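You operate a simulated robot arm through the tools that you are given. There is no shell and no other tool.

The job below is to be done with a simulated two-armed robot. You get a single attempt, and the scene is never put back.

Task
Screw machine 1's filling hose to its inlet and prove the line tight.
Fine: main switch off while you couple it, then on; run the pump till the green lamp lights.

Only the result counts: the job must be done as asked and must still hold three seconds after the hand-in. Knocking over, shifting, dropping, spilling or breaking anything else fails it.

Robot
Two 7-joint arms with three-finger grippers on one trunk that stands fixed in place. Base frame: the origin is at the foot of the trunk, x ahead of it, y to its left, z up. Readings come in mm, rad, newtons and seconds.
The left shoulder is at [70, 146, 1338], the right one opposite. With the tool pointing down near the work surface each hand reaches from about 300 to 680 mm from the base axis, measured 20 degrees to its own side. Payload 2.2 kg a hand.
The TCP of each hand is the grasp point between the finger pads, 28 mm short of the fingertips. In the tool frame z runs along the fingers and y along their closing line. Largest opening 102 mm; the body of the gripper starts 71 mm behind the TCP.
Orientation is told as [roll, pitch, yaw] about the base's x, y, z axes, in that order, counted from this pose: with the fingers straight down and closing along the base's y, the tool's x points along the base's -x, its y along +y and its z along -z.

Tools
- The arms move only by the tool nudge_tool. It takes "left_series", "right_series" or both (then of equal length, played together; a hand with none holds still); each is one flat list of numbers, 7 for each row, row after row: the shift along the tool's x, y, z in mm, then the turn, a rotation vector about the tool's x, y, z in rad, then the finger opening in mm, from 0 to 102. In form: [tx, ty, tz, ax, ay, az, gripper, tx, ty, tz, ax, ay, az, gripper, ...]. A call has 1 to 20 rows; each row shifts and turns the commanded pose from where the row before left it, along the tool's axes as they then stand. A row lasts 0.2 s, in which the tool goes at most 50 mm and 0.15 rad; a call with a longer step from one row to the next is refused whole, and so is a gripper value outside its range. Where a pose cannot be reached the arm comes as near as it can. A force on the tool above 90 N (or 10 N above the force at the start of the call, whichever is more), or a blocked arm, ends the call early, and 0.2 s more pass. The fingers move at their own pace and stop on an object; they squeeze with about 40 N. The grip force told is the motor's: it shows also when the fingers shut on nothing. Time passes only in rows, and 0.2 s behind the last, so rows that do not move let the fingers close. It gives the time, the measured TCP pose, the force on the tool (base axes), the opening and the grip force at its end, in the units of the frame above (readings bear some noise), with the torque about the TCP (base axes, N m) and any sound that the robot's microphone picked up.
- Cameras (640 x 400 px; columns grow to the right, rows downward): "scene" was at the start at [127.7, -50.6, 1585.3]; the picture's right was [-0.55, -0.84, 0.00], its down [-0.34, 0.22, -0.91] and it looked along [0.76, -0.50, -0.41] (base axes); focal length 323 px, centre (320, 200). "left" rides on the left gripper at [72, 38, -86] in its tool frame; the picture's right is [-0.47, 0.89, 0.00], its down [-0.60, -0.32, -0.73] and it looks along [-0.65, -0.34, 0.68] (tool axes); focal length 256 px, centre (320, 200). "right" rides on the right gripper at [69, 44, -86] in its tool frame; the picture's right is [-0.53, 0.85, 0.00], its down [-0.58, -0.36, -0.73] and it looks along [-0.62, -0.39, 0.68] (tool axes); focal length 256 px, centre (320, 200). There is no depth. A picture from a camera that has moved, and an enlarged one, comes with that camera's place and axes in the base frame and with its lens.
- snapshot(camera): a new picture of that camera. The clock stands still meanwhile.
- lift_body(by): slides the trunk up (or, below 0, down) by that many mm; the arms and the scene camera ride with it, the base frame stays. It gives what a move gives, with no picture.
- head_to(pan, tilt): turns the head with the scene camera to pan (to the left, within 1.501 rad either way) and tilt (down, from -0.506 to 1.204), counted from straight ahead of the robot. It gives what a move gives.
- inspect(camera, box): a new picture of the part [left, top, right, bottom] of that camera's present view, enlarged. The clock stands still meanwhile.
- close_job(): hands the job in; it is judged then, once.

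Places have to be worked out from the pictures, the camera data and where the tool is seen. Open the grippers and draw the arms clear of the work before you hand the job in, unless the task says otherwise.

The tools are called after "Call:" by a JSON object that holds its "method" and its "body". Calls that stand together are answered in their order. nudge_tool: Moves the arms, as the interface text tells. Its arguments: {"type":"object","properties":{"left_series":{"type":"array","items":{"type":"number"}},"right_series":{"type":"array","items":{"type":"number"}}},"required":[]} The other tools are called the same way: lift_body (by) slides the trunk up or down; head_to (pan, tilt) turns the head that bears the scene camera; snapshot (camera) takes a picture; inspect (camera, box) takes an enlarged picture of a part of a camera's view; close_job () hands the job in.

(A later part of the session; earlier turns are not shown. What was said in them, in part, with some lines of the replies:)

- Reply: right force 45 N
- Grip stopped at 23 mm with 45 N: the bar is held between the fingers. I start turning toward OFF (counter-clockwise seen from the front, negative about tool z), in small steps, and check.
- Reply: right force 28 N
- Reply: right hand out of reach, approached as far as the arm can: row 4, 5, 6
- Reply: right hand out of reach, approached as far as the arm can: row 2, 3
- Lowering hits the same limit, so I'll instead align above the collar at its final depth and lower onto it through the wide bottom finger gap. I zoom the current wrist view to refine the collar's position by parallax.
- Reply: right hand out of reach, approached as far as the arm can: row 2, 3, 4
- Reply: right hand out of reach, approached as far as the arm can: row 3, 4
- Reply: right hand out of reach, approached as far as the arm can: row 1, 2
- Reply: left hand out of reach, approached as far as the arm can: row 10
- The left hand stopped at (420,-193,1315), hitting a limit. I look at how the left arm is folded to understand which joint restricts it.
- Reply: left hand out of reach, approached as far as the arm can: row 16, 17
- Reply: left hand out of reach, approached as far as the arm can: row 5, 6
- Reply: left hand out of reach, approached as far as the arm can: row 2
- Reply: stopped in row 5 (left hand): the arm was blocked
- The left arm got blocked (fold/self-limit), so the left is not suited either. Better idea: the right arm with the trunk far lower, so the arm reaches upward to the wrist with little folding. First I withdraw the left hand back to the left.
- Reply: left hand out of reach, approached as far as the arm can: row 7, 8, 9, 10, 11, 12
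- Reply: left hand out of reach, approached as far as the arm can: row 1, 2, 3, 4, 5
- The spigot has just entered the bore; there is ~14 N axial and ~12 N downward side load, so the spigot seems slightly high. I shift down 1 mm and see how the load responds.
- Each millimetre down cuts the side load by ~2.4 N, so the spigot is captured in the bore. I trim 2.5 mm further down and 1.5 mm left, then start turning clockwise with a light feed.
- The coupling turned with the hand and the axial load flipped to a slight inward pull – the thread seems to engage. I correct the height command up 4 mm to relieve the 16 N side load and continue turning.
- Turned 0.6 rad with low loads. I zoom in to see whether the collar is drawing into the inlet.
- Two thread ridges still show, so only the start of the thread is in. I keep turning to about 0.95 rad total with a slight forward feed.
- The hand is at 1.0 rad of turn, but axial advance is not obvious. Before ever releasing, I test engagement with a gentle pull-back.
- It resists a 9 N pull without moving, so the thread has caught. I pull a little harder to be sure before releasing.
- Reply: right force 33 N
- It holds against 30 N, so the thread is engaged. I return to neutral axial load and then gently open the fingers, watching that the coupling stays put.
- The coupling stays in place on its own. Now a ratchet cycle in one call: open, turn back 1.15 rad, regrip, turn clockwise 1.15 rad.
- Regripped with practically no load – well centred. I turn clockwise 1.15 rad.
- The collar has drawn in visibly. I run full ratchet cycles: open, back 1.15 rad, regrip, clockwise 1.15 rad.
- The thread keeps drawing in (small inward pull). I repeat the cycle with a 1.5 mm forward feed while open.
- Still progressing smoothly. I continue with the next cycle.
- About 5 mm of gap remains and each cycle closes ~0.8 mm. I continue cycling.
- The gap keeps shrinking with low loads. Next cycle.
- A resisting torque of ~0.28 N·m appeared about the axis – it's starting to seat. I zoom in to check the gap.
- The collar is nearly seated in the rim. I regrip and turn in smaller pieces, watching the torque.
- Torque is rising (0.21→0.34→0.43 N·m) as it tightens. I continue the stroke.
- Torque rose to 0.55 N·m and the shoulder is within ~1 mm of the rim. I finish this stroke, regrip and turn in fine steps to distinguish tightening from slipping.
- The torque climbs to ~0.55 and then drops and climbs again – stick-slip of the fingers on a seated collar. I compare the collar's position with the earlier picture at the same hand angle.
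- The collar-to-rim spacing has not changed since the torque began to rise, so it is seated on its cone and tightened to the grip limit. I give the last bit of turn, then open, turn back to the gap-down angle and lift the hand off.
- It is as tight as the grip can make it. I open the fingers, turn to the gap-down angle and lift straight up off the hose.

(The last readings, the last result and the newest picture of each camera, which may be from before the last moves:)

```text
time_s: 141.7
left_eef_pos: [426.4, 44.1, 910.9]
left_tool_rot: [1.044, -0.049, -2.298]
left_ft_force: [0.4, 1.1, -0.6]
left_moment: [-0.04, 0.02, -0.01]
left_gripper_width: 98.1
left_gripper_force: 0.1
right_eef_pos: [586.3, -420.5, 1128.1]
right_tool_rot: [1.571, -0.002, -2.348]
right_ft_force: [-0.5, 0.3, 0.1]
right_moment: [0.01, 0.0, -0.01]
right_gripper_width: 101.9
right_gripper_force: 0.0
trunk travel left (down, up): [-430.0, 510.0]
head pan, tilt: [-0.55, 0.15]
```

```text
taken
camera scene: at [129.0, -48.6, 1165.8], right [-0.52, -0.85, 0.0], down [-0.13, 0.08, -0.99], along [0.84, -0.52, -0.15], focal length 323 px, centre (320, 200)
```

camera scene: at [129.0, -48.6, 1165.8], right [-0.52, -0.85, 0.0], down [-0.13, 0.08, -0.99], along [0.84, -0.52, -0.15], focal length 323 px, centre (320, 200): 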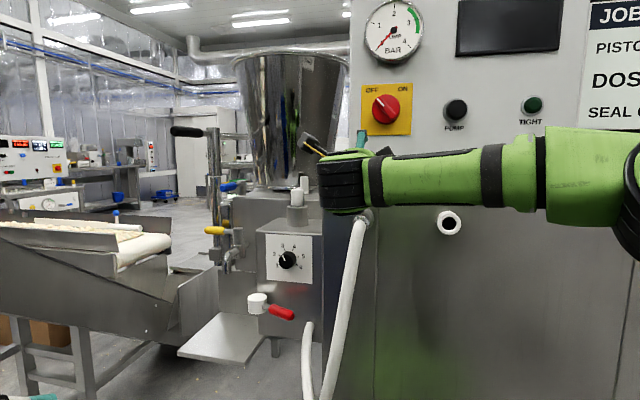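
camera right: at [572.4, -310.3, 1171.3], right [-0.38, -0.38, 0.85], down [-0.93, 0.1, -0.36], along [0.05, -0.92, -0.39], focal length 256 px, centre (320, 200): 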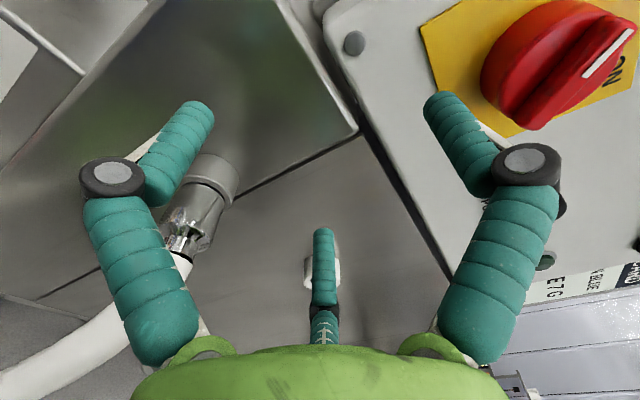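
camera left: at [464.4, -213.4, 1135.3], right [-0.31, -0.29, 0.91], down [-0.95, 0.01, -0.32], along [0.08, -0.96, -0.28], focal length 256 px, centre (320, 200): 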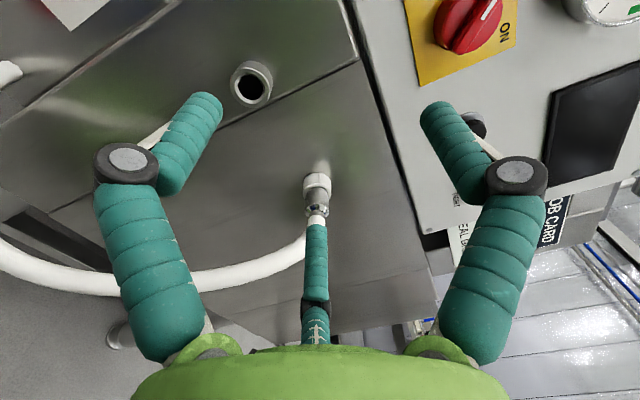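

The hose is on the inlet and hangs freely; the switch still shows OFF. I back the right hand off and bring it up in front of the switch.

Call:
{"method": "nudge_tool", "body": {"right_series": [0, 0, -25, 0, 0, 0, 60, 0, 0, -25, 0, 0, 0, 60, 0, 0, -25, 0, 0, 0, 60, -10, 30, 0, 0, 0, 0, 60, -10, 30, 0, 0, 0, 0, 60, -10, 30, 0, 0, 0, 0, 60, -8, 30, 0, 0, 0, 0, 60]}}

Call:
{"method": "nudge_tool", "body": {"right_series": [0, 0, 0, 0, 0, -0.145, 50, 0, 0, 0, 0, 0, -0.145, 50, 0, 0, 0, 0, 0, -0.145, 50, 0, 0, 0, 0, 0, -0.145, 50, 0, 0, 0, 0, 0, -0.145, 50, 0, 0, 0, 0, 0, -0.145, 50, 0, 0, 0, 0, 0, -0.145, 50, 0, 0, 0, 0, 0, -0.145, 50, 0, 0, 0, 0, 0, -0.145, 50, 0, 0, 0, 0, 0, -0.145, 50, 0, 0, 0, 0, 0, -0.145, 50, 0, 0, 0, 0, 0, -0.145, 50, 0, 0, 0, 0, 0, -0.145, 50, 0, 0, 0, 0, 0, -0.145, 50, 0, 0, 0, 0, 0, -0.145, 50, 0, 0, 0, 0, 0, -0.145, 50]}}

Call:
{"method": "snapshot", "body": {"camera": "right"}}

Call:
{"method": "snapshot", "body": {"camera": "scene"}}

```text
time_s: 143.3
left_eef_pos: [426.2, 44.1, 911.7]
left_tool_rot: [1.044, -0.049, -2.297]
left_ft_force: [-0.6, 0.1, -0.3]
left_moment: [-0.04, 0.0, 0.02]
left_gripper_width: 97.8
left_gripper_force: 0.1
right_eef_pos: [507.6, -393.7, 1246.3]
right_tool_rot: [1.572, 0.0, -2.348]
right_ft_force: [-0.1, 0.5, 0.2]
right_moment: [-0.03, 0.0, 0.02]
right_gripper_width: 60.0
right_gripper_force: 0.0
trunk travel left (down, up): [-430.0, 510.0]
head pan, tilt: [-0.55, 0.15]
```

```text
time_s: 146.7
left_eef_pos: [425.7, 44.0, 911.6]
left_tool_rot: [1.043, -0.051, -2.299]
left_ft_force: [0.0, -0.7, -0.5]
left_moment: [0.0, 0.01, 0.01]
left_gripper_width: 98.2
left_gripper_force: 0.1
right_eef_pos: [506.4, -393.8, 1246.6]
right_tool_rot: [-1.572, -0.818, 0.792]
right_ft_force: [0.4, 0.1, -0.2]
right_moment: [0.0, 0.01, 0.0]
right_gripper_width: 49.9
right_gripper_force: 0.2
trunk travel left (down, up): [-430.0, 510.0]
head pan, tilt: [-0.55, 0.15]
```

```text
taken
camera right: at [434.8, -343.1, 1165.1], right [0.69, 0.7, -0.19], down [-0.43, 0.6, 0.67], along [0.58, -0.38, 0.72], focal length 256 px, centre (320, 200)
```

right: 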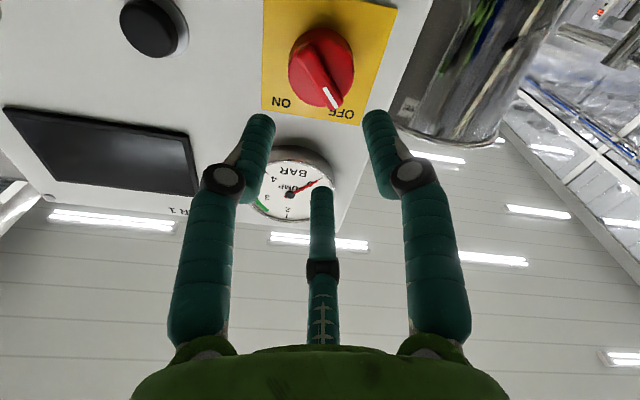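

```text
taken
camera scene: at [129.4, -48.6, 1165.8], right [-0.52, -0.85, 0.0], down [-0.13, 0.08, -0.99], along [0.84, -0.52, -0.15], focal length 323 px, centre (320, 200)
```

scene: 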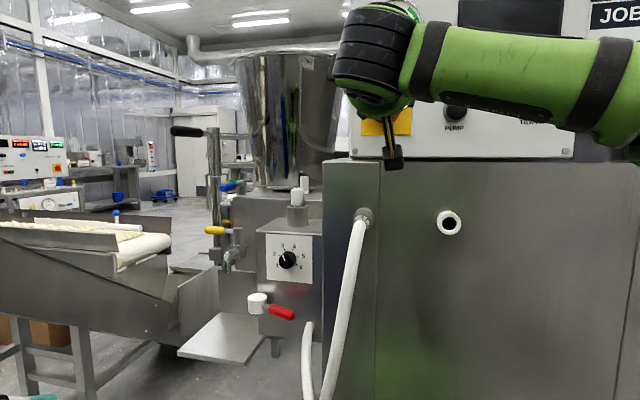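

The hand is rolled to the OFF bar's angle in front of the switch. I zoom to verify alignment.

Call:
{"method": "inspect", "body": {"camera": "right", "box": [230, 0, 410, 130]}}

Call:
{"method": "inspect", "body": {"camera": "scene", "box": [300, 170, 420, 280]}}

```text
3.08 times, centred on (320, 65) of right
camera zoom: at [434.8, -343.1, 1165.1], right [0.69, 0.7, -0.19], down [-0.43, 0.6, 0.67], along [0.58, -0.38, 0.72], focal length 788 px, centre (320, 615)
```

zoom: 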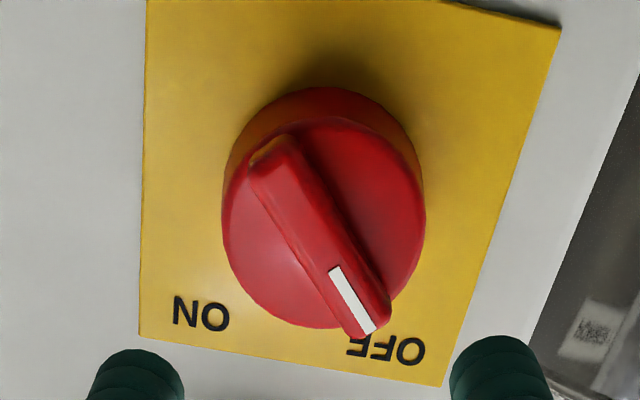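

```text
3.64 times, centred on (360, 225) of scene
camera zoom: at [129.4, -48.6, 1165.8], right [-0.52, -0.85, 0.0], down [-0.13, 0.08, -0.99], along [0.84, -0.52, -0.15], focal length 1174 px, centre (174, 109)
```

zoom: 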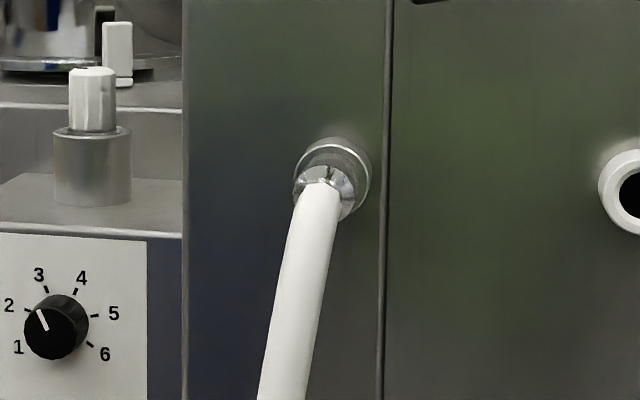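

Alignment is good; I shift 4 mm so the bar lies mid-gap between the opposing fingers, and advance with the fingers part open.

Call:
{"method": "nudge_tool", "body": {"right_series": [0, -4, 20, 0, 0, 0, 46, 0, 0, 30, 0, 0, 0, 46, 0, 0, 20, 0, 0, 0, 46, 0, 0, 10, 0, 0, 0, 46, 0, 0, 5, 0, 0, 0, 46]}}

Call:
{"method": "snapshot", "body": {"camera": "right"}}

Call:
{"method": "inspect", "body": {"camera": "right", "box": [200, 40, 440, 220]}}

```text
time_s: 147.9
left_eef_pos: [426.2, 45.5, 912.0]
left_tool_rot: [1.045, -0.05, -2.296]
left_ft_force: [-0.4, 0.0, -0.9]
left_moment: [0.01, -0.01, -0.06]
left_gripper_width: 98.0
left_gripper_force: 0.0
right_eef_pos: [565.5, -455.0, 1247.5]
right_tool_rot: [-1.57, -0.82, 0.792]
right_ft_force: [0.3, 0.2, 1.3]
right_moment: [-0.03, -0.01, -0.02]
right_gripper_width: 45.8
right_gripper_force: 0.0
trunk travel left (down, up): [-430.0, 510.0]
head pan, tilt: [-0.55, 0.15]
```

```text
taken
camera right: at [493.4, -404.9, 1167.6], right [0.69, 0.7, -0.18], down [-0.43, 0.6, 0.67], along [0.58, -0.38, 0.72], focal length 256 px, centre (320, 200)
```

right: 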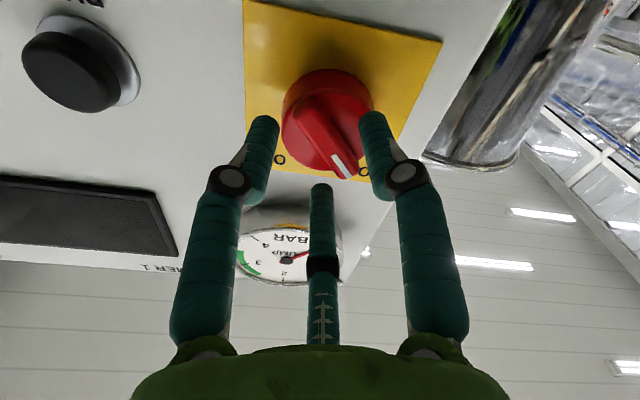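

```text
2.22 times, centred on (320, 130) of right
camera zoom: at [493.4, -404.9, 1167.6], right [0.69, 0.7, -0.18], down [-0.43, 0.6, 0.67], along [0.58, -0.38, 0.72], focal length 569 px, centre (320, 356)
```

zoom: 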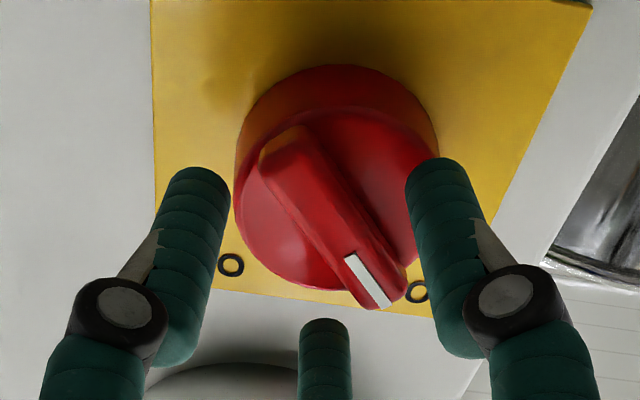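

No contact yet and the bar is between the fingers. I go 3 mm deeper and close on it.

Call:
{"method": "nudge_tool", "body": {"right_series": [0, 0, 3, 0, 0, 0, 40, 0, 0, 0, 0, 0, 0, 28, 0, 0, 0, 0, 0, 0, 18, 0, 0, 0, 0, 0, 0, 10]}}

Call:
{"method": "inspect", "body": {"camera": "right", "box": [200, 40, 440, 220]}}

```text
time_s: 148.9
left_eef_pos: [426.1, 44.3, 912.1]
left_tool_rot: [1.046, -0.048, -2.297]
left_ft_force: [0.4, -0.1, 0.1]
left_moment: [0.0, -0.07, 0.02]
left_gripper_width: 98.1
left_gripper_force: 0.0
right_eef_pos: [569.1, -455.3, 1246.9]
right_tool_rot: [-1.569, -0.82, 0.791]
right_ft_force: [0.2, 3.0, -6.6]
right_moment: [-0.1, -0.08, 0.16]
right_gripper_width: 22.6
right_gripper_force: 44.9
trunk travel left (down, up): [-430.0, 510.0]
head pan, tilt: [-0.55, 0.15]
```

```text
2.22 times, centred on (320, 130) of right
camera zoom: at [496.2, -406.0, 1167.1], right [0.69, 0.7, -0.19], down [-0.43, 0.6, 0.67], along [0.58, -0.38, 0.72], focal length 569 px, centre (320, 356)
```

zoom: 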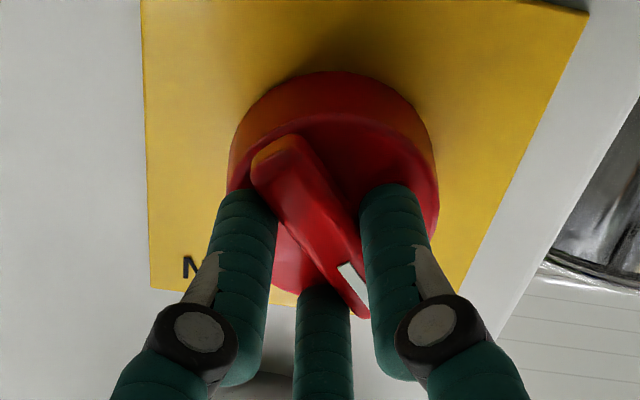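

Gripped with little load. I turn the switch clockwise toward ON about its own axis, in pieces.

Call:
{"method": "nudge_tool", "body": {"right_series": [0.8, 0, 0, 0, 0, 0.14, 10, 0.8, 0, 0, 0, 0, 0.14, 10, 0.8, 0, 0, 0, 0, 0.14, 10, 0.8, 0, 0, 0, 0, 0.14, 10]}}

Call:
{"method": "nudge_tool", "body": {"right_series": [0.8, 0, 0, 0, 0, 0.14, 10, 0.8, 0, 0, 0, 0, 0.14, 10, 0.8, 0, 0, 0, 0, 0.14, 10, 0.8, 0, 0, 0, 0, 0.14, 10]}}

Call:
{"method": "snapshot", "body": {"camera": "right"}}

```text
time_s: 149.9
left_eef_pos: [426.6, 44.5, 912.5]
left_tool_rot: [1.043, -0.05, -2.296]
left_ft_force: [0.0, -0.7, 0.4]
left_moment: [0.02, 0.0, 0.02]
left_gripper_width: 97.8
left_gripper_force: 0.0
right_eef_pos: [567.3, -456.9, 1245.0]
right_tool_rot: [-1.574, -1.381, 0.797]
right_ft_force: [0.3, 4.2, -6.8]
right_moment: [-0.88, -0.85, 0.27]
right_gripper_width: 22.7
right_gripper_force: 45.1
trunk travel left (down, up): [-430.0, 510.0]
head pan, tilt: [-0.55, 0.15]
```

```text
time_s: 150.9
left_eef_pos: [425.8, 43.5, 912.1]
left_tool_rot: [1.043, -0.049, -2.296]
left_ft_force: [0.2, -0.3, -0.4]
left_moment: [0.01, 0.03, 0.01]
left_gripper_width: 98.0
left_gripper_force: 0.0
right_eef_pos: [568.3, -457.8, 1242.0]
right_tool_rot: [1.572, -1.197, -2.352]
right_ft_force: [0.8, 1.9, -1.6]
right_moment: [-0.87, -0.88, -0.59]
right_gripper_width: 22.9
right_gripper_force: 45.4
trunk travel left (down, up): [-430.0, 510.0]
head pan, tilt: [-0.55, 0.15]
```

```text
taken
camera right: at [551.5, -350.3, 1194.1], right [0.42, 0.42, 0.81], down [-0.91, 0.12, 0.4], along [0.07, -0.9, 0.43], focal length 256 px, centre (320, 200)
```

right: 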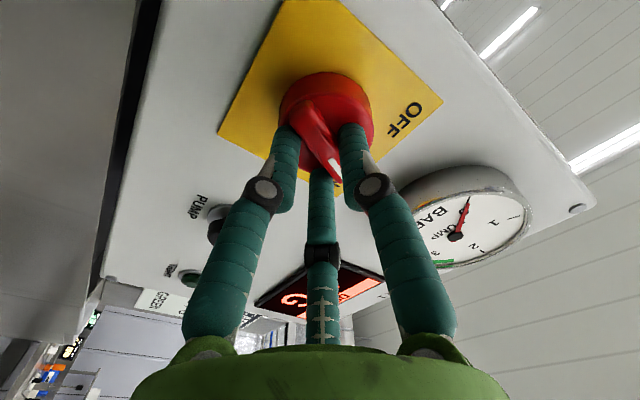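

The display lit up; I finish the turn to the ON mark.

Call:
{"method": "nudge_tool", "body": {"right_series": [0.8, 0, 0, 0, 0, 0.14, 10, 0.8, 0, 0, 0, 0, 0.14, 10, 0.8, 0, 0, 0, 0, 0.14, 10]}}

Call:
{"method": "nudge_tool", "body": {"right_series": [0, 0, 0, 0, 0, 0, 36, 0, 0, -10, 0, 0, 0, 44, 0, 0, -30, 0, 0, 0, 44, 0, 0, -40, 0, 0, 0, 44]}}

Call:
{"method": "snapshot", "body": {"camera": "right"}}

Call:
{"method": "snapshot", "body": {"camera": "scene"}}

```text
time_s: 151.7
left_eef_pos: [425.9, 44.1, 912.3]
left_tool_rot: [1.044, -0.049, -2.298]
left_ft_force: [0.6, -0.2, 0.3]
left_moment: [-0.01, -0.01, -0.02]
left_gripper_width: 98.2
left_gripper_force: 0.0
right_eef_pos: [568.0, -456.8, 1239.7]
right_tool_rot: [1.572, -0.778, -2.349]
right_ft_force: [-0.1, 1.9, -0.8]
right_moment: [-0.8, -0.34, -0.96]
right_gripper_width: 22.7
right_gripper_force: 45.1
trunk travel left (down, up): [-430.0, 510.0]
head pan, tilt: [-0.55, 0.15]
```

```text
time_s: 152.7
left_eef_pos: [425.4, 45.2, 913.0]
left_tool_rot: [1.044, -0.049, -2.296]
left_ft_force: [-0.1, 0.5, 0.1]
left_moment: [-0.02, -0.01, -0.01]
left_gripper_width: 98.2
left_gripper_force: 0.2
right_eef_pos: [508.4, -400.8, 1241.5]
right_tool_rot: [1.573, -0.781, -2.35]
right_ft_force: [0.2, 1.0, -0.3]
right_moment: [0.0, -0.01, 0.01]
right_gripper_width: 44.0
right_gripper_force: 0.2
trunk travel left (down, up): [-430.0, 510.0]
head pan, tilt: [-0.55, 0.15]
```

```text
taken
camera right: at [503.4, -283.4, 1223.8], right [0.15, 0.15, 0.98], down [-0.99, 0.04, 0.15], along [-0.02, -0.99, 0.16], focal length 256 px, centre (320, 200)
```

right: 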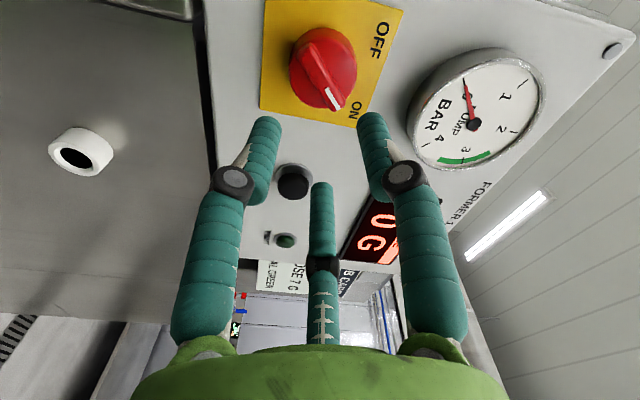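

```text
taken
camera scene: at [128.5, -48.0, 1165.9], right [-0.52, -0.85, 0.0], down [-0.13, 0.08, -0.99], along [0.84, -0.52, -0.15], focal length 323 px, centre (320, 200)
```

scene: 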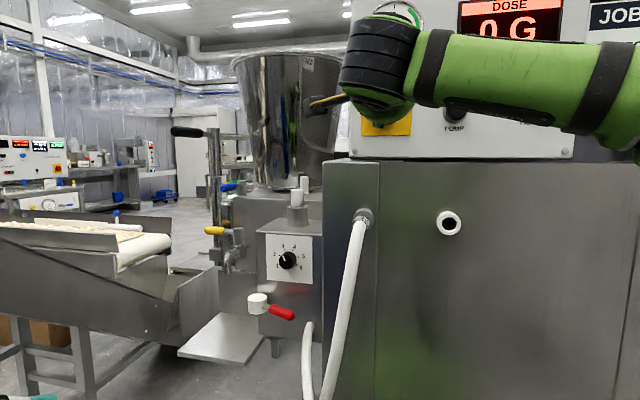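

The switch is ON and the display shows 0 G. The pump button is about 122 mm to the right at z≈1239; I move there with fingers closed, staying well off the panel.

Call:
{"method": "nudge_tool", "body": {"right_series": [-21, -22, 0, 0, 0, 0, 20, -21, -22, 0, 0, 0, 0, 0, -21, -22, 0, 0, 0, 0, 0, -21, -22, 0, 0, 0, 0, 0]}}

Call:
{"method": "snapshot", "body": {"camera": "right"}}

Call:
{"method": "head_to", "body": {"pan": -0.7, "tilt": -0.1}}

Call:
{"method": "snapshot", "body": {"camera": "scene"}}

```text
time_s: 153.7
left_eef_pos: [426.0, 43.8, 911.9]
left_tool_rot: [1.044, -0.047, -2.296]
left_ft_force: [0.3, 0.4, -0.1]
left_moment: [0.0, 0.02, 0.0]
left_gripper_width: 98.0
left_gripper_force: 0.0
right_eef_pos: [423.4, -488.5, 1237.8]
right_tool_rot: [1.57, -0.781, -2.349]
right_ft_force: [0.0, -0.8, 0.0]
right_moment: [-0.01, -0.03, 0.06]
right_gripper_width: 2.3
right_gripper_force: 31.6
trunk travel left (down, up): [-430.0, 510.0]
head pan, tilt: [-0.55, 0.15]
```

```text
taken
camera right: at [418.3, -370.3, 1220.2], right [0.15, 0.15, 0.98], down [-0.99, 0.04, 0.15], along [-0.01, -0.99, 0.16], focal length 256 px, centre (320, 200)
```

right: 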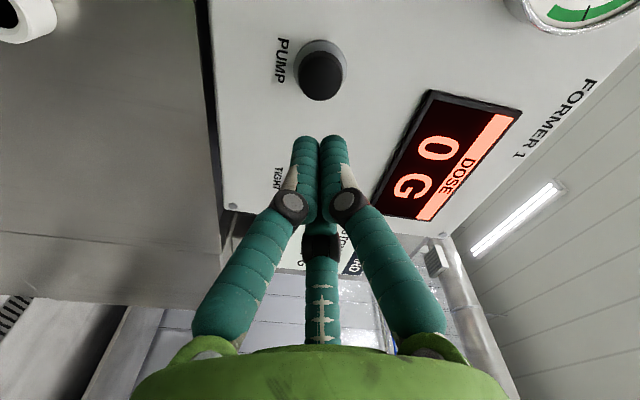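

```text
time_s: 154.4
left_eef_pos: [427.2, 43.7, 913.1]
left_tool_rot: [1.044, -0.048, -2.297]
left_ft_force: [-0.3, 0.7, -0.5]
left_moment: [0.01, -0.01, 0.0]
left_gripper_width: 98.0
left_gripper_force: 0.0
right_eef_pos: [424.8, -487.9, 1236.8]
right_tool_rot: [1.572, -0.781, -2.349]
right_ft_force: [-0.2, 0.5, -0.7]
right_moment: [0.0, -0.02, -0.03]
right_gripper_width: 2.2
right_gripper_force: 31.1
trunk travel left (down, up): [-430.0, 510.0]
head pan, tilt: [-0.7, -0.099]
```

```text
taken
camera scene: at [116.9, -56.3, 1188.3], right [-0.64, -0.77, 0.0], down [0.08, -0.06, -1.0], along [0.76, -0.64, 0.1], focal length 323 px, centre (320, 200)
```

scene: 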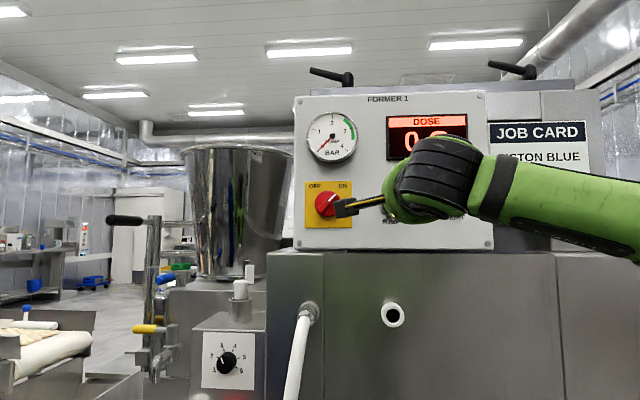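

The button is on the tool axis, ~90 mm beyond the fingertips. I roll the hand so the wrist camera can also see the TIGHT lamp, then approach.

Call:
{"method": "nudge_tool", "body": {"right_series": [0, 0, 0, 0, 0, -0.131, 0, 0, 0, 0, 0, 0, -0.131, 0, 0, 0, 0, 0, 0, -0.131, 0, 0, 0, 0, 0, 0, -0.131, 0, 0, 0, 0, 0, 0, -0.131, 0, 0, 0, 0, 0, 0, -0.131, 0, 0, 0, 25, 0, 0, 0, 0, 0, 0, 25, 0, 0, 0, 0]}}

Call:
{"method": "snapshot", "body": {"camera": "right"}}

Call:
{"method": "snapshot", "body": {"camera": "scene"}}

```text
time_s: 156.2
left_eef_pos: [427.3, 43.7, 911.2]
left_tool_rot: [1.043, -0.048, -2.296]
left_ft_force: [0.9, -0.8, -0.2]
left_moment: [-0.04, 0.01, 0.02]
left_gripper_width: 98.0
left_gripper_force: 0.1
right_eef_pos: [461.3, -522.9, 1237.6]
right_tool_rot: [1.194, -1.568, -1.972]
right_ft_force: [0.0, 0.8, -0.1]
right_moment: [0.01, 0.0, -0.03]
right_gripper_width: 2.3
right_gripper_force: 31.9
trunk travel left (down, up): [-430.0, 510.0]
head pan, tilt: [-0.7, -0.099]
```

```text
taken
camera right: at [430.7, -431.1, 1168.6], right [0.59, 0.6, 0.54], down [-0.78, 0.25, 0.58], along [0.21, -0.76, 0.62], focal length 256 px, centre (320, 200)
```

right: 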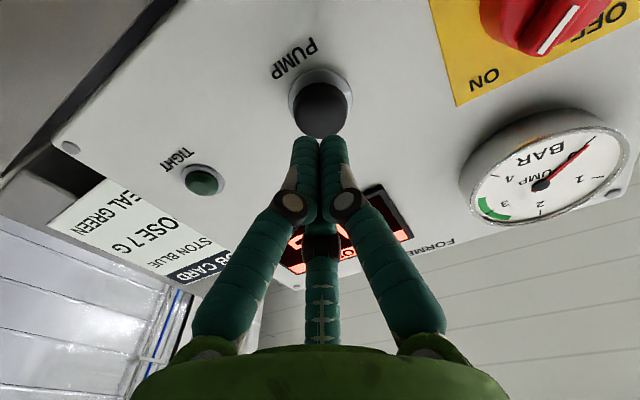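

```text
taken
camera scene: at [117.3, -56.7, 1188.2], right [-0.64, -0.76, 0.0], down [0.08, -0.06, -1.0], along [0.76, -0.64, 0.1], focal length 323 px, centre (320, 200)
```

scene: 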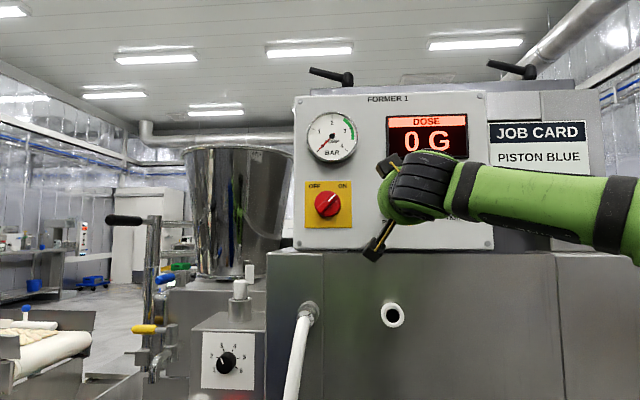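

Now the wrist camera sees button, gauge and lamp together. I advance toward the button in decreasing steps, watching force.

Call:
{"method": "nudge_tool", "body": {"right_series": [0, 0, 14, 0, 0, 0, 0, 0, 0, 10, 0, 0, 0, 0]}}

Call:
{"method": "nudge_tool", "body": {"right_series": [0, 0, 3, 0, 0, 0, 0, 0, 0, 3, 0, 0, 0, 0]}}

Call:
{"method": "snapshot", "body": {"camera": "right"}}

```text
time_s: 156.8
left_eef_pos: [426.6, 45.0, 910.7]
left_tool_rot: [1.045, -0.05, -2.298]
left_ft_force: [-0.2, -0.5, -0.4]
left_moment: [-0.01, -0.04, 0.02]
left_gripper_width: 97.9
left_gripper_force: 0.0
right_eef_pos: [478.8, -538.7, 1237.0]
right_tool_rot: [1.43, -1.567, -2.209]
right_ft_force: [-0.6, 0.0, -0.1]
right_moment: [-0.01, 0.03, 0.01]
right_gripper_width: 2.2
right_gripper_force: 31.4
trunk travel left (down, up): [-430.0, 510.0]
head pan, tilt: [-0.7, -0.099]
```

```text
time_s: 157.4
left_eef_pos: [426.0, 43.9, 911.6]
left_tool_rot: [1.044, -0.05, -2.298]
left_ft_force: [-0.3, -0.7, -0.8]
left_moment: [-0.03, 0.0, 0.01]
left_gripper_width: 98.0
left_gripper_force: 0.0
right_eef_pos: [481.3, -545.1, 1236.0]
right_tool_rot: [1.601, -1.567, -2.377]
right_ft_force: [-0.5, 0.2, 0.9]
right_moment: [-0.01, -0.01, -0.01]
right_gripper_width: 2.0
right_gripper_force: 31.6
trunk travel left (down, up): [-430.0, 510.0]
head pan, tilt: [-0.7, -0.099]
```

```text
taken
camera right: at [450.8, -452.0, 1168.5], right [0.59, 0.6, 0.54], down [-0.78, 0.25, 0.58], along [0.21, -0.76, 0.62], focal length 256 px, centre (320, 200)
```

right: 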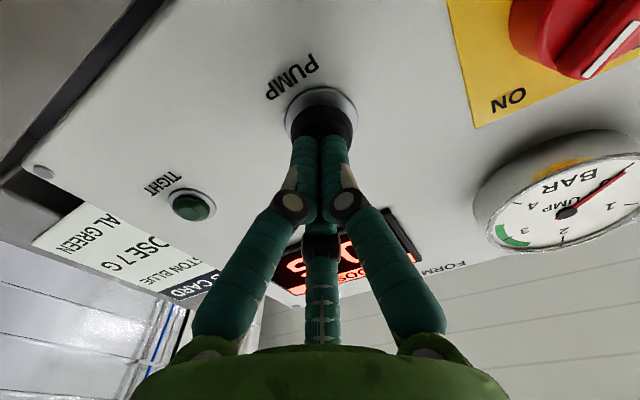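

Tips are right at the button. I press in small steps.

Call:
{"method": "nudge_tool", "body": {"right_series": [0, 0, 2, 0, 0, 0, 0, 0, 0, 2, 0, 0, 0, 0]}}

Call:
{"method": "nudge_tool", "body": {"right_series": [0, 0, 2, 0, 0, 0, 0, 0, 0, 2, 0, 0, 0, 0]}}

Call:
{"method": "inspect", "body": {"camera": "right", "box": [130, 60, 640, 280]}}

```text
time_s: 158.0
left_eef_pos: [426.2, 44.2, 913.0]
left_tool_rot: [1.042, -0.051, -2.296]
left_ft_force: [0.4, 0.7, 0.8]
left_moment: [0.0, 0.0, 0.04]
left_gripper_width: 98.1
left_gripper_force: 0.0
right_eef_pos: [485.9, -547.0, 1237.2]
right_tool_rot: [1.413, -1.567, -2.192]
right_ft_force: [-0.8, -0.1, 0.0]
right_moment: [-0.03, -0.02, -0.02]
right_gripper_width: 2.1
right_gripper_force: 31.4
trunk travel left (down, up): [-430.0, 510.0]
head pan, tilt: [-0.7, -0.099]
```

```text
time_s: 158.6
left_eef_pos: [424.8, 44.2, 911.4]
left_tool_rot: [1.045, -0.049, -2.296]
left_ft_force: [-0.3, -0.3, 0.6]
left_moment: [0.0, -0.01, -0.03]
left_gripper_width: 98.0
left_gripper_force: 0.1
right_eef_pos: [488.6, -549.3, 1238.5]
right_tool_rot: [1.587, -1.568, -2.365]
right_ft_force: [-0.8, 1.0, 0.0]
right_moment: [0.01, 0.03, -0.01]
right_gripper_width: 1.9
right_gripper_force: 30.7
trunk travel left (down, up): [-430.0, 510.0]
head pan, tilt: [-0.7, -0.099]
heard: click
```

```text
1.25 times, centred on (385, 170) of right
camera zoom: at [457.1, -457.0, 1168.7], right [0.59, 0.6, 0.54], down [-0.78, 0.25, 0.58], along [0.21, -0.76, 0.62], focal length 321 px, centre (238, 238)
```

zoom: 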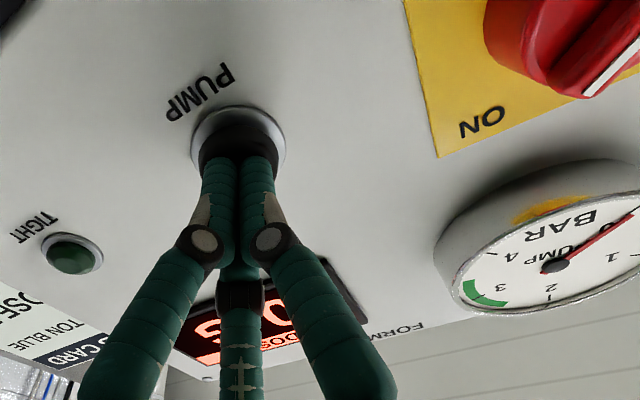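

A click was heard: the button is actuated. I hold it for a second and check the gauge and lamp.

Call:
{"method": "nudge_tool", "body": {"right_series": [0, 0, 1, 0, 0, 0, 0, 0, 0, 0, 0, 0, 0, 0, 0, 0, 0, 0, 0, 0, 0, 0, 0, 0, 0, 0, 0, 0]}}

Call:
{"method": "inspect", "body": {"camera": "right", "box": [130, 60, 640, 280]}}

Call:
{"method": "inspect", "body": {"camera": "scene", "box": [290, 80, 500, 250]}}

```text
time_s: 159.6
left_eef_pos: [426.6, 43.5, 911.7]
left_tool_rot: [1.045, -0.051, -2.297]
left_ft_force: [0.0, 0.0, 0.5]
left_moment: [0.02, 0.02, -0.05]
left_gripper_width: 98.1
left_gripper_force: 0.0
right_eef_pos: [488.2, -549.2, 1237.5]
right_tool_rot: [1.797, -1.567, -2.576]
right_ft_force: [-0.8, 1.9, 1.5]
right_moment: [-0.03, -0.01, 0.0]
right_gripper_width: 2.2
right_gripper_force: 31.7
trunk travel left (down, up): [-430.0, 510.0]
head pan, tilt: [-0.7, -0.099]
```

```text
1.25 times, centred on (385, 170) of right
camera zoom: at [457.0, -457.2, 1168.3], right [0.59, 0.6, 0.54], down [-0.78, 0.25, 0.57], along [0.21, -0.76, 0.62], focal length 321 px, centre (238, 238)
```

zoom: 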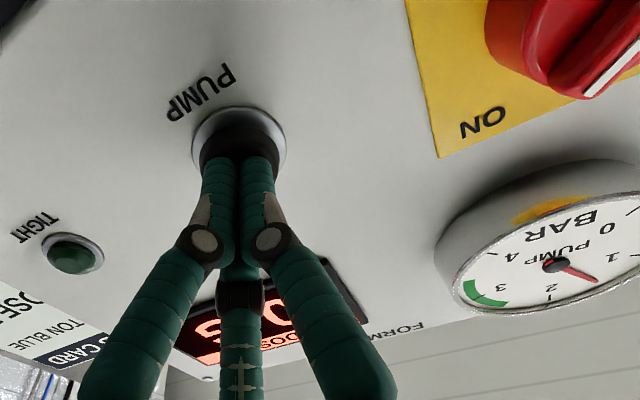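

```text
2.35 times, centred on (395, 165) of scene
camera zoom: at [116.5, -55.7, 1188.4], right [-0.64, -0.76, 0.0], down [0.08, -0.06, -0.99], along [0.76, -0.64, 0.1], focal length 760 px, centre (144, 282)
```

zoom: 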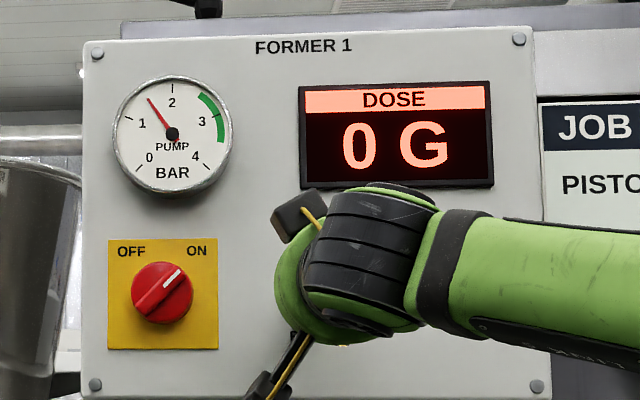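

Pressure is rising – about 1.5 bar after ~1 s. I hold on in short steps and watch for the green zone and lamp.

Call:
{"method": "nudge_tool", "body": {"right_series": [0, 0, 0, 0, 0, 0, 0, 0, 0, 0, 0, 0, 0, 0]}}

Call:
{"method": "inspect", "body": {"camera": "right", "box": [130, 60, 640, 280]}}

Call:
{"method": "inspect", "body": {"camera": "scene", "box": [290, 80, 500, 250]}}

```text
time_s: 160.2
left_eef_pos: [425.1, 44.2, 912.5]
left_tool_rot: [1.042, -0.048, -2.297]
left_ft_force: [-0.5, 0.0, -0.6]
left_moment: [0.03, -0.01, 0.0]
left_gripper_width: 97.9
left_gripper_force: 0.0
right_eef_pos: [488.1, -549.2, 1236.9]
right_tool_rot: [1.735, -1.568, -2.513]
right_ft_force: [-1.3, 1.8, 0.3]
right_moment: [-0.03, -0.02, 0.02]
right_gripper_width: 2.2
right_gripper_force: 31.3
trunk travel left (down, up): [-430.0, 510.0]
head pan, tilt: [-0.7, -0.099]
```

```text
1.25 times, centred on (385, 170) of right
camera zoom: at [457.0, -457.2, 1168.2], right [0.59, 0.6, 0.54], down [-0.78, 0.25, 0.57], along [0.21, -0.76, 0.62], focal length 321 px, centre (238, 238)
```

zoom: 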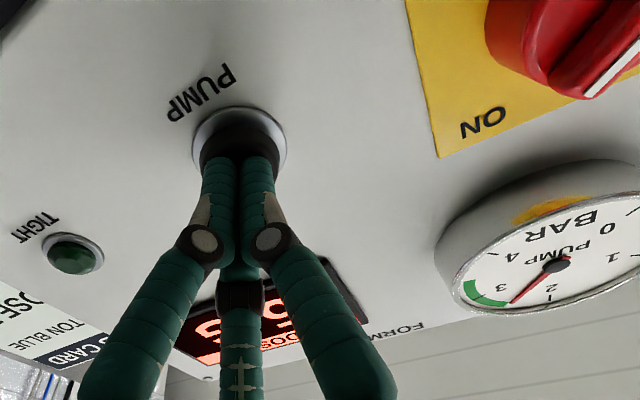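

```text
2.35 times, centred on (395, 165) of scene
camera zoom: at [116.4, -55.7, 1188.4], right [-0.64, -0.76, 0.0], down [0.08, -0.06, -0.99], along [0.76, -0.64, 0.1], focal length 760 px, centre (144, 282)
```

zoom: 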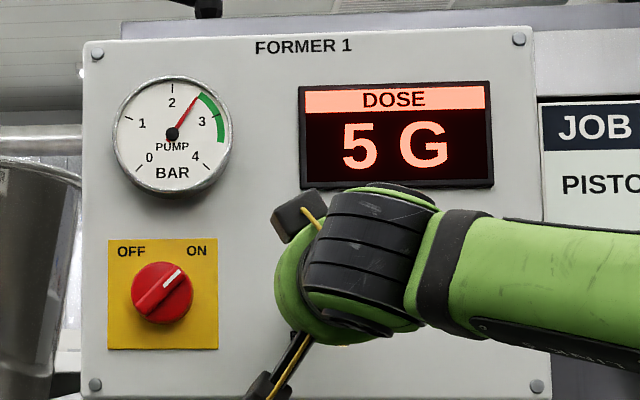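

Gauge now ~2.5 bar, at the edge of the green; lamp not lit yet. I hold a little longer.

Call:
{"method": "nudge_tool", "body": {"right_series": [0, 0, 0, 0, 0, 0, 0]}}

Call:
{"method": "inspect", "body": {"camera": "right", "box": [130, 60, 640, 280]}}

Call:
{"method": "inspect", "body": {"camera": "scene", "box": [290, 80, 500, 250]}}

```text
time_s: 160.6
left_eef_pos: [426.8, 44.8, 912.3]
left_tool_rot: [1.044, -0.05, -2.297]
left_ft_force: [0.7, -0.3, -0.1]
left_moment: [-0.04, 0.0, -0.01]
left_gripper_width: 98.0
left_gripper_force: 0.0
right_eef_pos: [487.4, -549.0, 1237.4]
right_tool_rot: [1.715, -1.567, -2.495]
right_ft_force: [-0.6, 1.3, 1.8]
right_moment: [-0.02, 0.0, 0.02]
right_gripper_width: 2.0
right_gripper_force: 31.4
trunk travel left (down, up): [-430.0, 510.0]
head pan, tilt: [-0.7, -0.099]
```

```text
1.25 times, centred on (385, 170) of right
camera zoom: at [457.0, -457.2, 1168.2], right [0.59, 0.6, 0.54], down [-0.78, 0.25, 0.57], along [0.21, -0.76, 0.62], focal length 321 px, centre (238, 238)
```

zoom: 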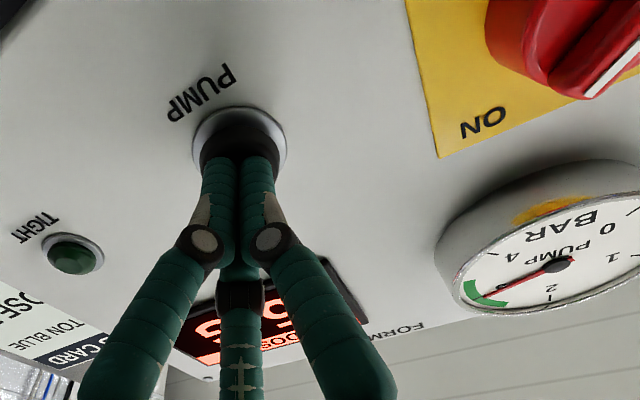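

```text
2.35 times, centred on (395, 165) of scene
camera zoom: at [116.4, -55.7, 1188.4], right [-0.64, -0.76, 0.0], down [0.08, -0.06, -0.99], along [0.76, -0.64, 0.1], focal length 760 px, centre (144, 282)
```

zoom: 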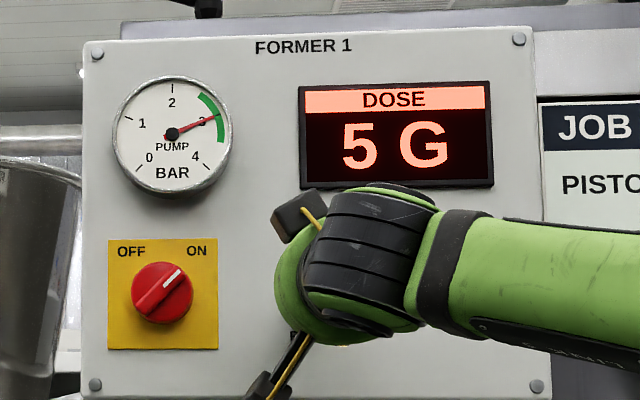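

Gauge ~3.0 bar, in the green; lamp not yet on. I hold another brief moment.

Call:
{"method": "nudge_tool", "body": {"right_series": [0, 0, 0, 0, 0, 0, 0]}}

Call:
{"method": "inspect", "body": {"camera": "right", "box": [130, 60, 640, 280]}}

Call:
{"method": "inspect", "body": {"camera": "scene", "box": [290, 80, 500, 250]}}

```text
time_s: 161.0
left_eef_pos: [425.6, 45.7, 912.0]
left_tool_rot: [1.043, -0.049, -2.297]
left_ft_force: [1.6, 0.3, -0.5]
left_moment: [0.01, 0.0, -0.01]
left_gripper_width: 97.9
left_gripper_force: 0.1
right_eef_pos: [489.0, -549.1, 1237.4]
right_tool_rot: [1.711, -1.568, -2.488]
right_ft_force: [-1.4, 1.2, 1.4]
right_moment: [-0.02, -0.01, -0.02]
right_gripper_width: 2.2
right_gripper_force: 31.5
trunk travel left (down, up): [-430.0, 510.0]
head pan, tilt: [-0.7, -0.099]
```

```text
1.25 times, centred on (385, 170) of right
camera zoom: at [457.0, -457.2, 1168.2], right [0.59, 0.6, 0.54], down [-0.78, 0.25, 0.57], along [0.21, -0.76, 0.62], focal length 321 px, centre (238, 238)
```

zoom: 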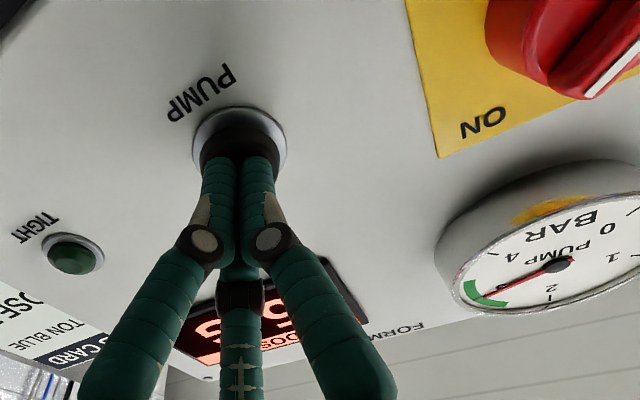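

```text
2.35 times, centred on (395, 165) of scene
camera zoom: at [116.4, -55.7, 1188.4], right [-0.64, -0.76, 0.0], down [0.08, -0.06, -0.99], along [0.76, -0.64, 0.1], focal length 760 px, centre (144, 282)
```

zoom: 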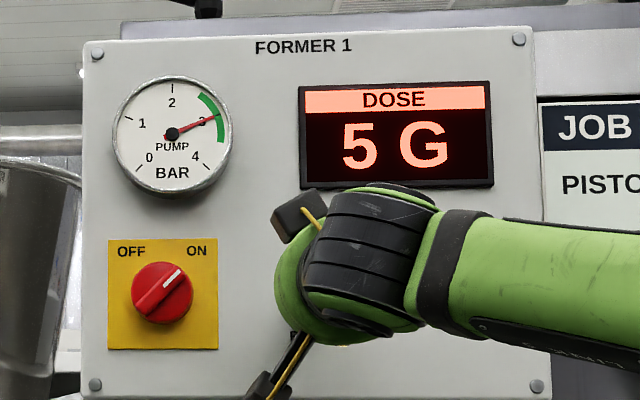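

The pressure has levelled at about 3 bar in the green. I keep holding for the lamp.

Call:
{"method": "nudge_tool", "body": {"right_series": [0, 0, 0, 0, 0, 0, 0, 0, 0, 0, 0, 0, 0, 0, 0, 0, 0, 0, 0, 0, 0, 0, 0, 0, 0, 0, 0, 0]}}

Call:
{"method": "inspect", "body": {"camera": "right", "box": [130, 60, 640, 280]}}

Call:
{"method": "inspect", "body": {"camera": "scene", "box": [290, 80, 500, 250]}}

```text
time_s: 162.0
left_eef_pos: [425.6, 44.5, 912.3]
left_tool_rot: [1.045, -0.049, -2.297]
left_ft_force: [-0.3, -0.9, -0.2]
left_moment: [-0.04, -0.03, 0.01]
left_gripper_width: 97.9
left_gripper_force: 0.0
right_eef_pos: [487.8, -548.5, 1237.9]
right_tool_rot: [1.706, -1.568, -2.484]
right_ft_force: [-1.6, 1.3, 0.7]
right_moment: [0.0, -0.03, 0.03]
right_gripper_width: 2.0
right_gripper_force: 31.3
trunk travel left (down, up): [-430.0, 510.0]
head pan, tilt: [-0.7, -0.099]
```

```text
1.25 times, centred on (385, 170) of right
camera zoom: at [457.0, -457.3, 1168.2], right [0.59, 0.6, 0.54], down [-0.78, 0.25, 0.57], along [0.21, -0.76, 0.62], focal length 321 px, centre (238, 238)
```

zoom: 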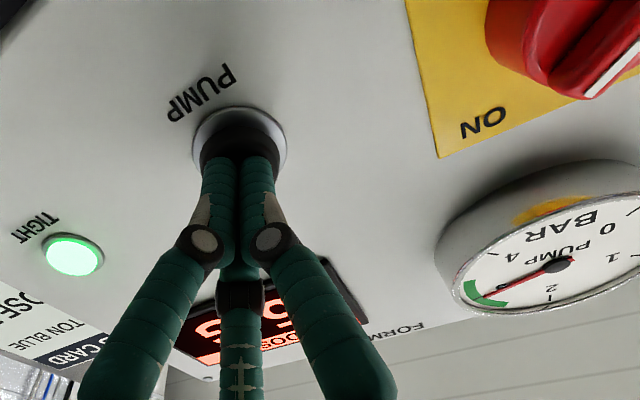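

```text
2.35 times, centred on (395, 165) of scene
camera zoom: at [116.4, -55.7, 1188.4], right [-0.64, -0.76, 0.0], down [0.08, -0.06, -0.99], along [0.76, -0.64, 0.1], focal length 760 px, centre (144, 282)
```

zoom: 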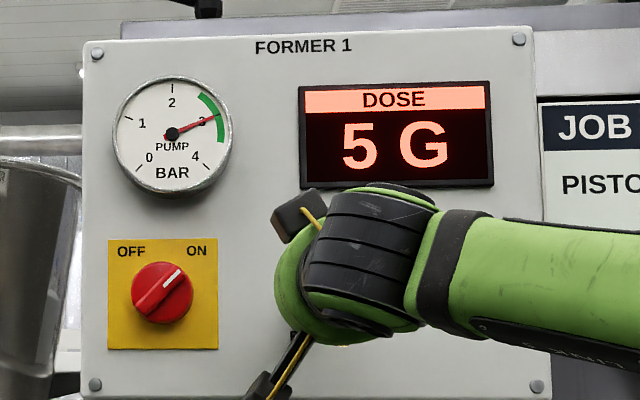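

The TIGHT lamp is lit green. I release the button, back straight off, and check that the lamp stays on.

Call:
{"method": "nudge_tool", "body": {"right_series": [0, 0, -10, 0, 0, 0, 0, 0, 0, -25, 0, 0, 0, 0, 0, 0, -35, 0, 0, 0, 0, 0, 0, -30, 0, 0, 0, 40]}}

Call:
{"method": "snapshot", "body": {"camera": "right"}}

Call:
{"method": "snapshot", "body": {"camera": "scene"}}

```text
time_s: 163.0
left_eef_pos: [426.3, 44.9, 911.5]
left_tool_rot: [1.044, -0.048, -2.296]
left_ft_force: [-0.4, 0.7, -0.7]
left_moment: [0.0, 0.03, -0.01]
left_gripper_width: 98.2
left_gripper_force: 0.0
right_eef_pos: [416.4, -480.1, 1239.7]
right_tool_rot: [1.493, -1.568, -2.272]
right_ft_force: [0.2, 0.8, 0.3]
right_moment: [0.0, -0.01, -0.03]
right_gripper_width: 40.2
right_gripper_force: 0.1
trunk travel left (down, up): [-430.0, 510.0]
head pan, tilt: [-0.7, -0.099]
```

```text
taken
camera right: at [385.1, -388.7, 1170.2], right [0.59, 0.6, 0.54], down [-0.78, 0.25, 0.58], along [0.21, -0.76, 0.62], focal length 256 px, centre (320, 200)
```

right: 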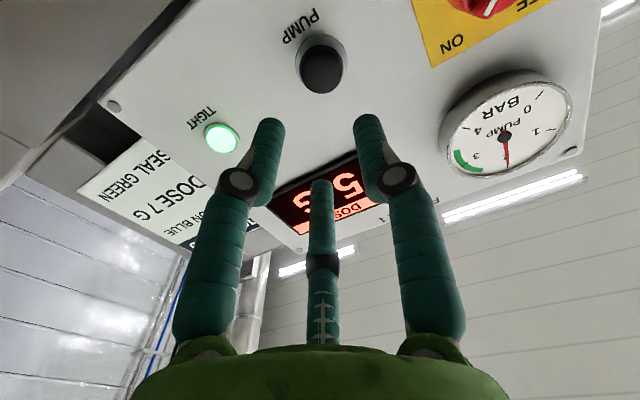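

```text
taken
camera scene: at [116.3, -55.9, 1188.4], right [-0.64, -0.76, 0.0], down [0.08, -0.06, -0.99], along [0.76, -0.64, 0.1], focal length 323 px, centre (320, 200)
```

scene: 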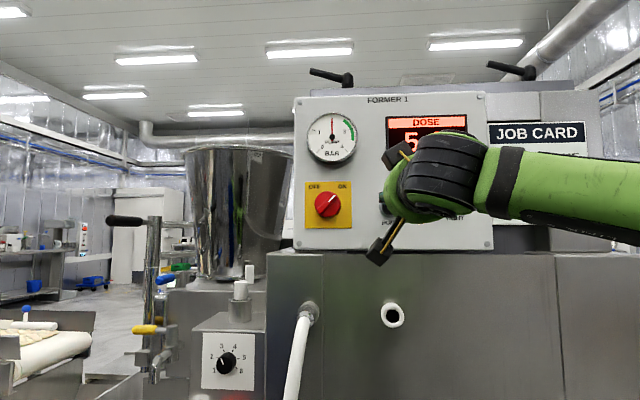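

Lamp stays lit after release, pressure bleeding down with the pump off. I open the fingers and draw the right hand off to the right, then watch the lamp.

Call:
{"method": "nudge_tool", "body": {"right_series": [0, -30, 0, 0, 0, 0, 70, 0, -30, 0, 0, 0, 0, 90, 0, -35, 0, 0, 0, 0, 96, 0, -35, -5, 0, 0, 0, 96, 0, -35, -5, 0, 0, 0, 96]}}

Call:
{"method": "snapshot", "body": {"camera": "scene"}}

Call:
{"method": "inspect", "body": {"camera": "scene", "box": [280, 80, 520, 260]}}

```text
time_s: 164.2
left_eef_pos: [426.0, 43.5, 912.3]
left_tool_rot: [1.045, -0.048, -2.297]
left_ft_force: [0.8, 0.6, 0.0]
left_moment: [0.01, -0.01, 0.01]
left_gripper_width: 97.9
left_gripper_force: 0.0
right_eef_pos: [293.8, -593.6, 1233.6]
right_tool_rot: [1.374, -1.565, -2.151]
right_ft_force: [0.5, 0.1, -0.2]
right_moment: [-0.01, 0.0, 0.04]
right_gripper_width: 96.0
right_gripper_force: 0.0
trunk travel left (down, up): [-430.0, 510.0]
head pan, tilt: [-0.7, -0.099]
```

```text
taken
camera scene: at [116.0, -57.1, 1188.4], right [-0.64, -0.76, 0.0], down [0.08, -0.06, -0.99], along [0.76, -0.64, 0.1], focal length 323 px, centre (320, 200)
```

scene: 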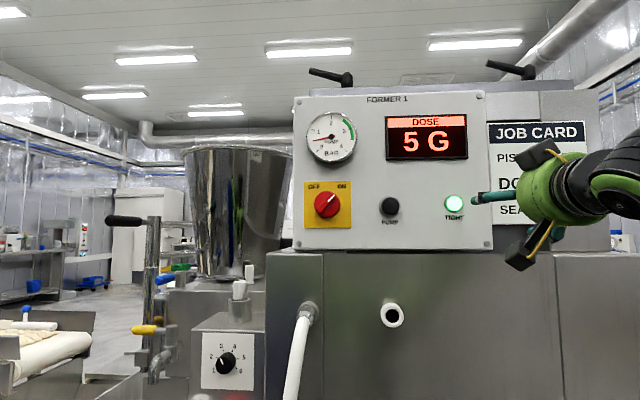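

```text
2.22 times, centred on (400, 170) of scene
camera zoom: at [116.0, -57.1, 1188.4], right [-0.64, -0.76, 0.0], down [0.08, -0.06, -0.99], along [0.76, -0.64, 0.1], focal length 717 px, centre (142, 267)
```

zoom: 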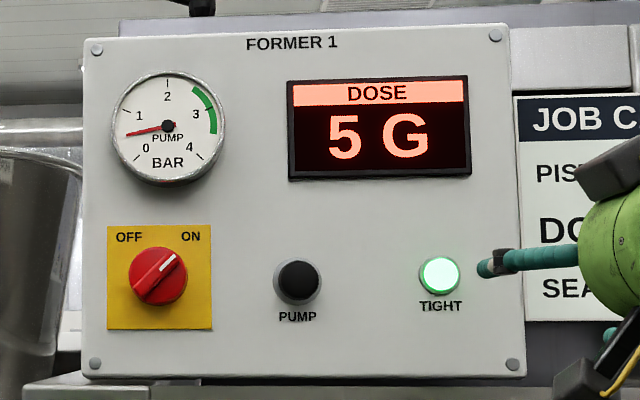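

The lamp stays lit as the pump pressure decays. I wait two seconds and look at lamp and coupling again.

Call:
{"method": "nudge_tool", "body": {"right_series": [0, 0, -15, 0, 0, 0, 100, 0, 0, -15, 0, 0, 0, 100, 0, 0, 0, 0, 0, 0, 100, 0, 0, 0, 0, 0, 0, 100, 0, 0, 0, 0, 0, 0, 100, 0, 0, 0, 0, 0, 0, 100, 0, 0, 0, 0, 0, 0, 100, 0, 0, 0, 0, 0, 0, 100, 0, 0, 0, 0, 0, 0, 100, 0, 0, 0, 0, 0, 0, 100, 0, 0, 0, 0, 0, 0, 100, 0, 0, 0, 0, 0, 0, 100]}}

Call:
{"method": "inspect", "body": {"camera": "scene", "box": [280, 80, 520, 260]}}

Call:
{"method": "inspect", "body": {"camera": "scene", "box": [240, 260, 440, 400]}}

```text
time_s: 166.8
left_eef_pos: [425.3, 45.4, 912.6]
left_tool_rot: [1.045, -0.05, -2.297]
left_ft_force: [-0.9, -1.0, -0.3]
left_moment: [-0.02, -0.04, 0.0]
left_gripper_width: 97.9
left_gripper_force: 0.0
right_eef_pos: [273.4, -568.6, 1235.6]
right_tool_rot: [1.495, -1.567, -2.274]
right_ft_force: [-0.6, 0.0, -0.3]
right_moment: [0.02, -0.01, -0.02]
right_gripper_width: 99.9
right_gripper_force: 0.1
trunk travel left (down, up): [-430.0, 510.0]
head pan, tilt: [-0.7, -0.099]
```

```text
2.22 times, centred on (400, 170) of scene
camera zoom: at [116.9, -56.3, 1188.3], right [-0.64, -0.76, 0.0], down [0.08, -0.06, -1.0], along [0.76, -0.64, 0.1], focal length 717 px, centre (142, 267)
```

zoom: 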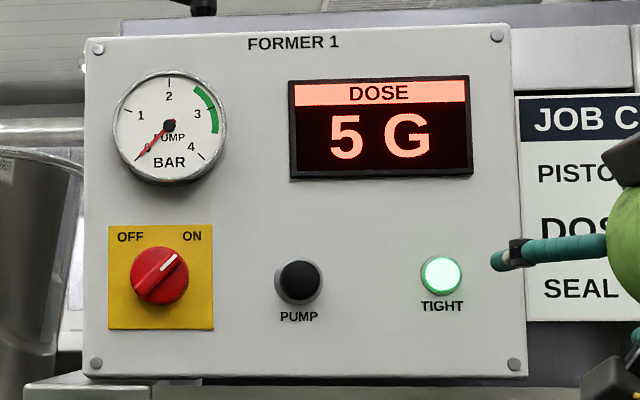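

```text
2.86 times, centred on (340, 330) of scene
camera zoom: at [116.9, -56.3, 1188.3], right [-0.64, -0.76, 0.0], down [0.08, -0.06, -1.0], along [0.76, -0.64, 0.1], focal length 922 px, centre (263, -171)
```

zoom: 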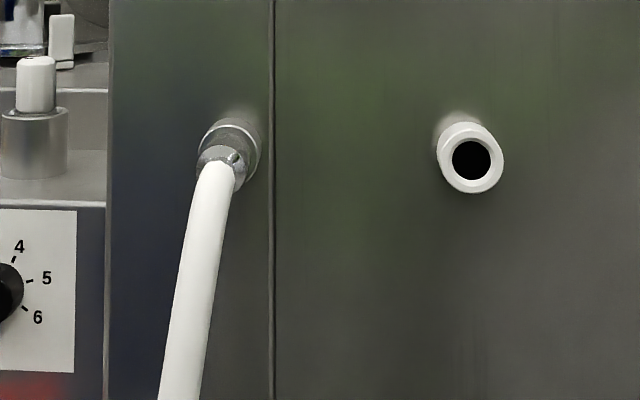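

The lamp is still green with the pump off, the switch is ON, and the hose sits firmly on the inlet. Both grippers are open and clear of the work, so I hand the job in.

Call:
{"method": "close_job", "body": {}}

```text
The job is handed in.
```

Machine 1's filling hose is screwed to its inlet and the line tested tight, and I have handed the job in. I have not seen the judge's result.

- **Switch off first:** the main switch was at ON when I started. I turned it OFF before touching the hose; the display went dark.
- **Coupling:** I took the hose coupling out of the white parking cup and screwed it clockwise into the inlet until it seated. I tightened it as far as the grip would hold, about 0.55 N·m before the fingers slipped.
- **Pressure test:** with the switch back ON, I held the PUMP button until the gauge levelled at about 3 bar, inside the green band. After about a second there the TIGHT lamp lit green.
- **State at hand-in:** the switch was ON. The pressure bled off to zero once I let go of the button. The lamp was still lit at my last check, about five seconds after release. Both grippers were open and clear of the work.

The display read 5 G after pumping, while the job card on the machine says 7 G. The job didn't ask for the dose to be set, so I left it as it was.
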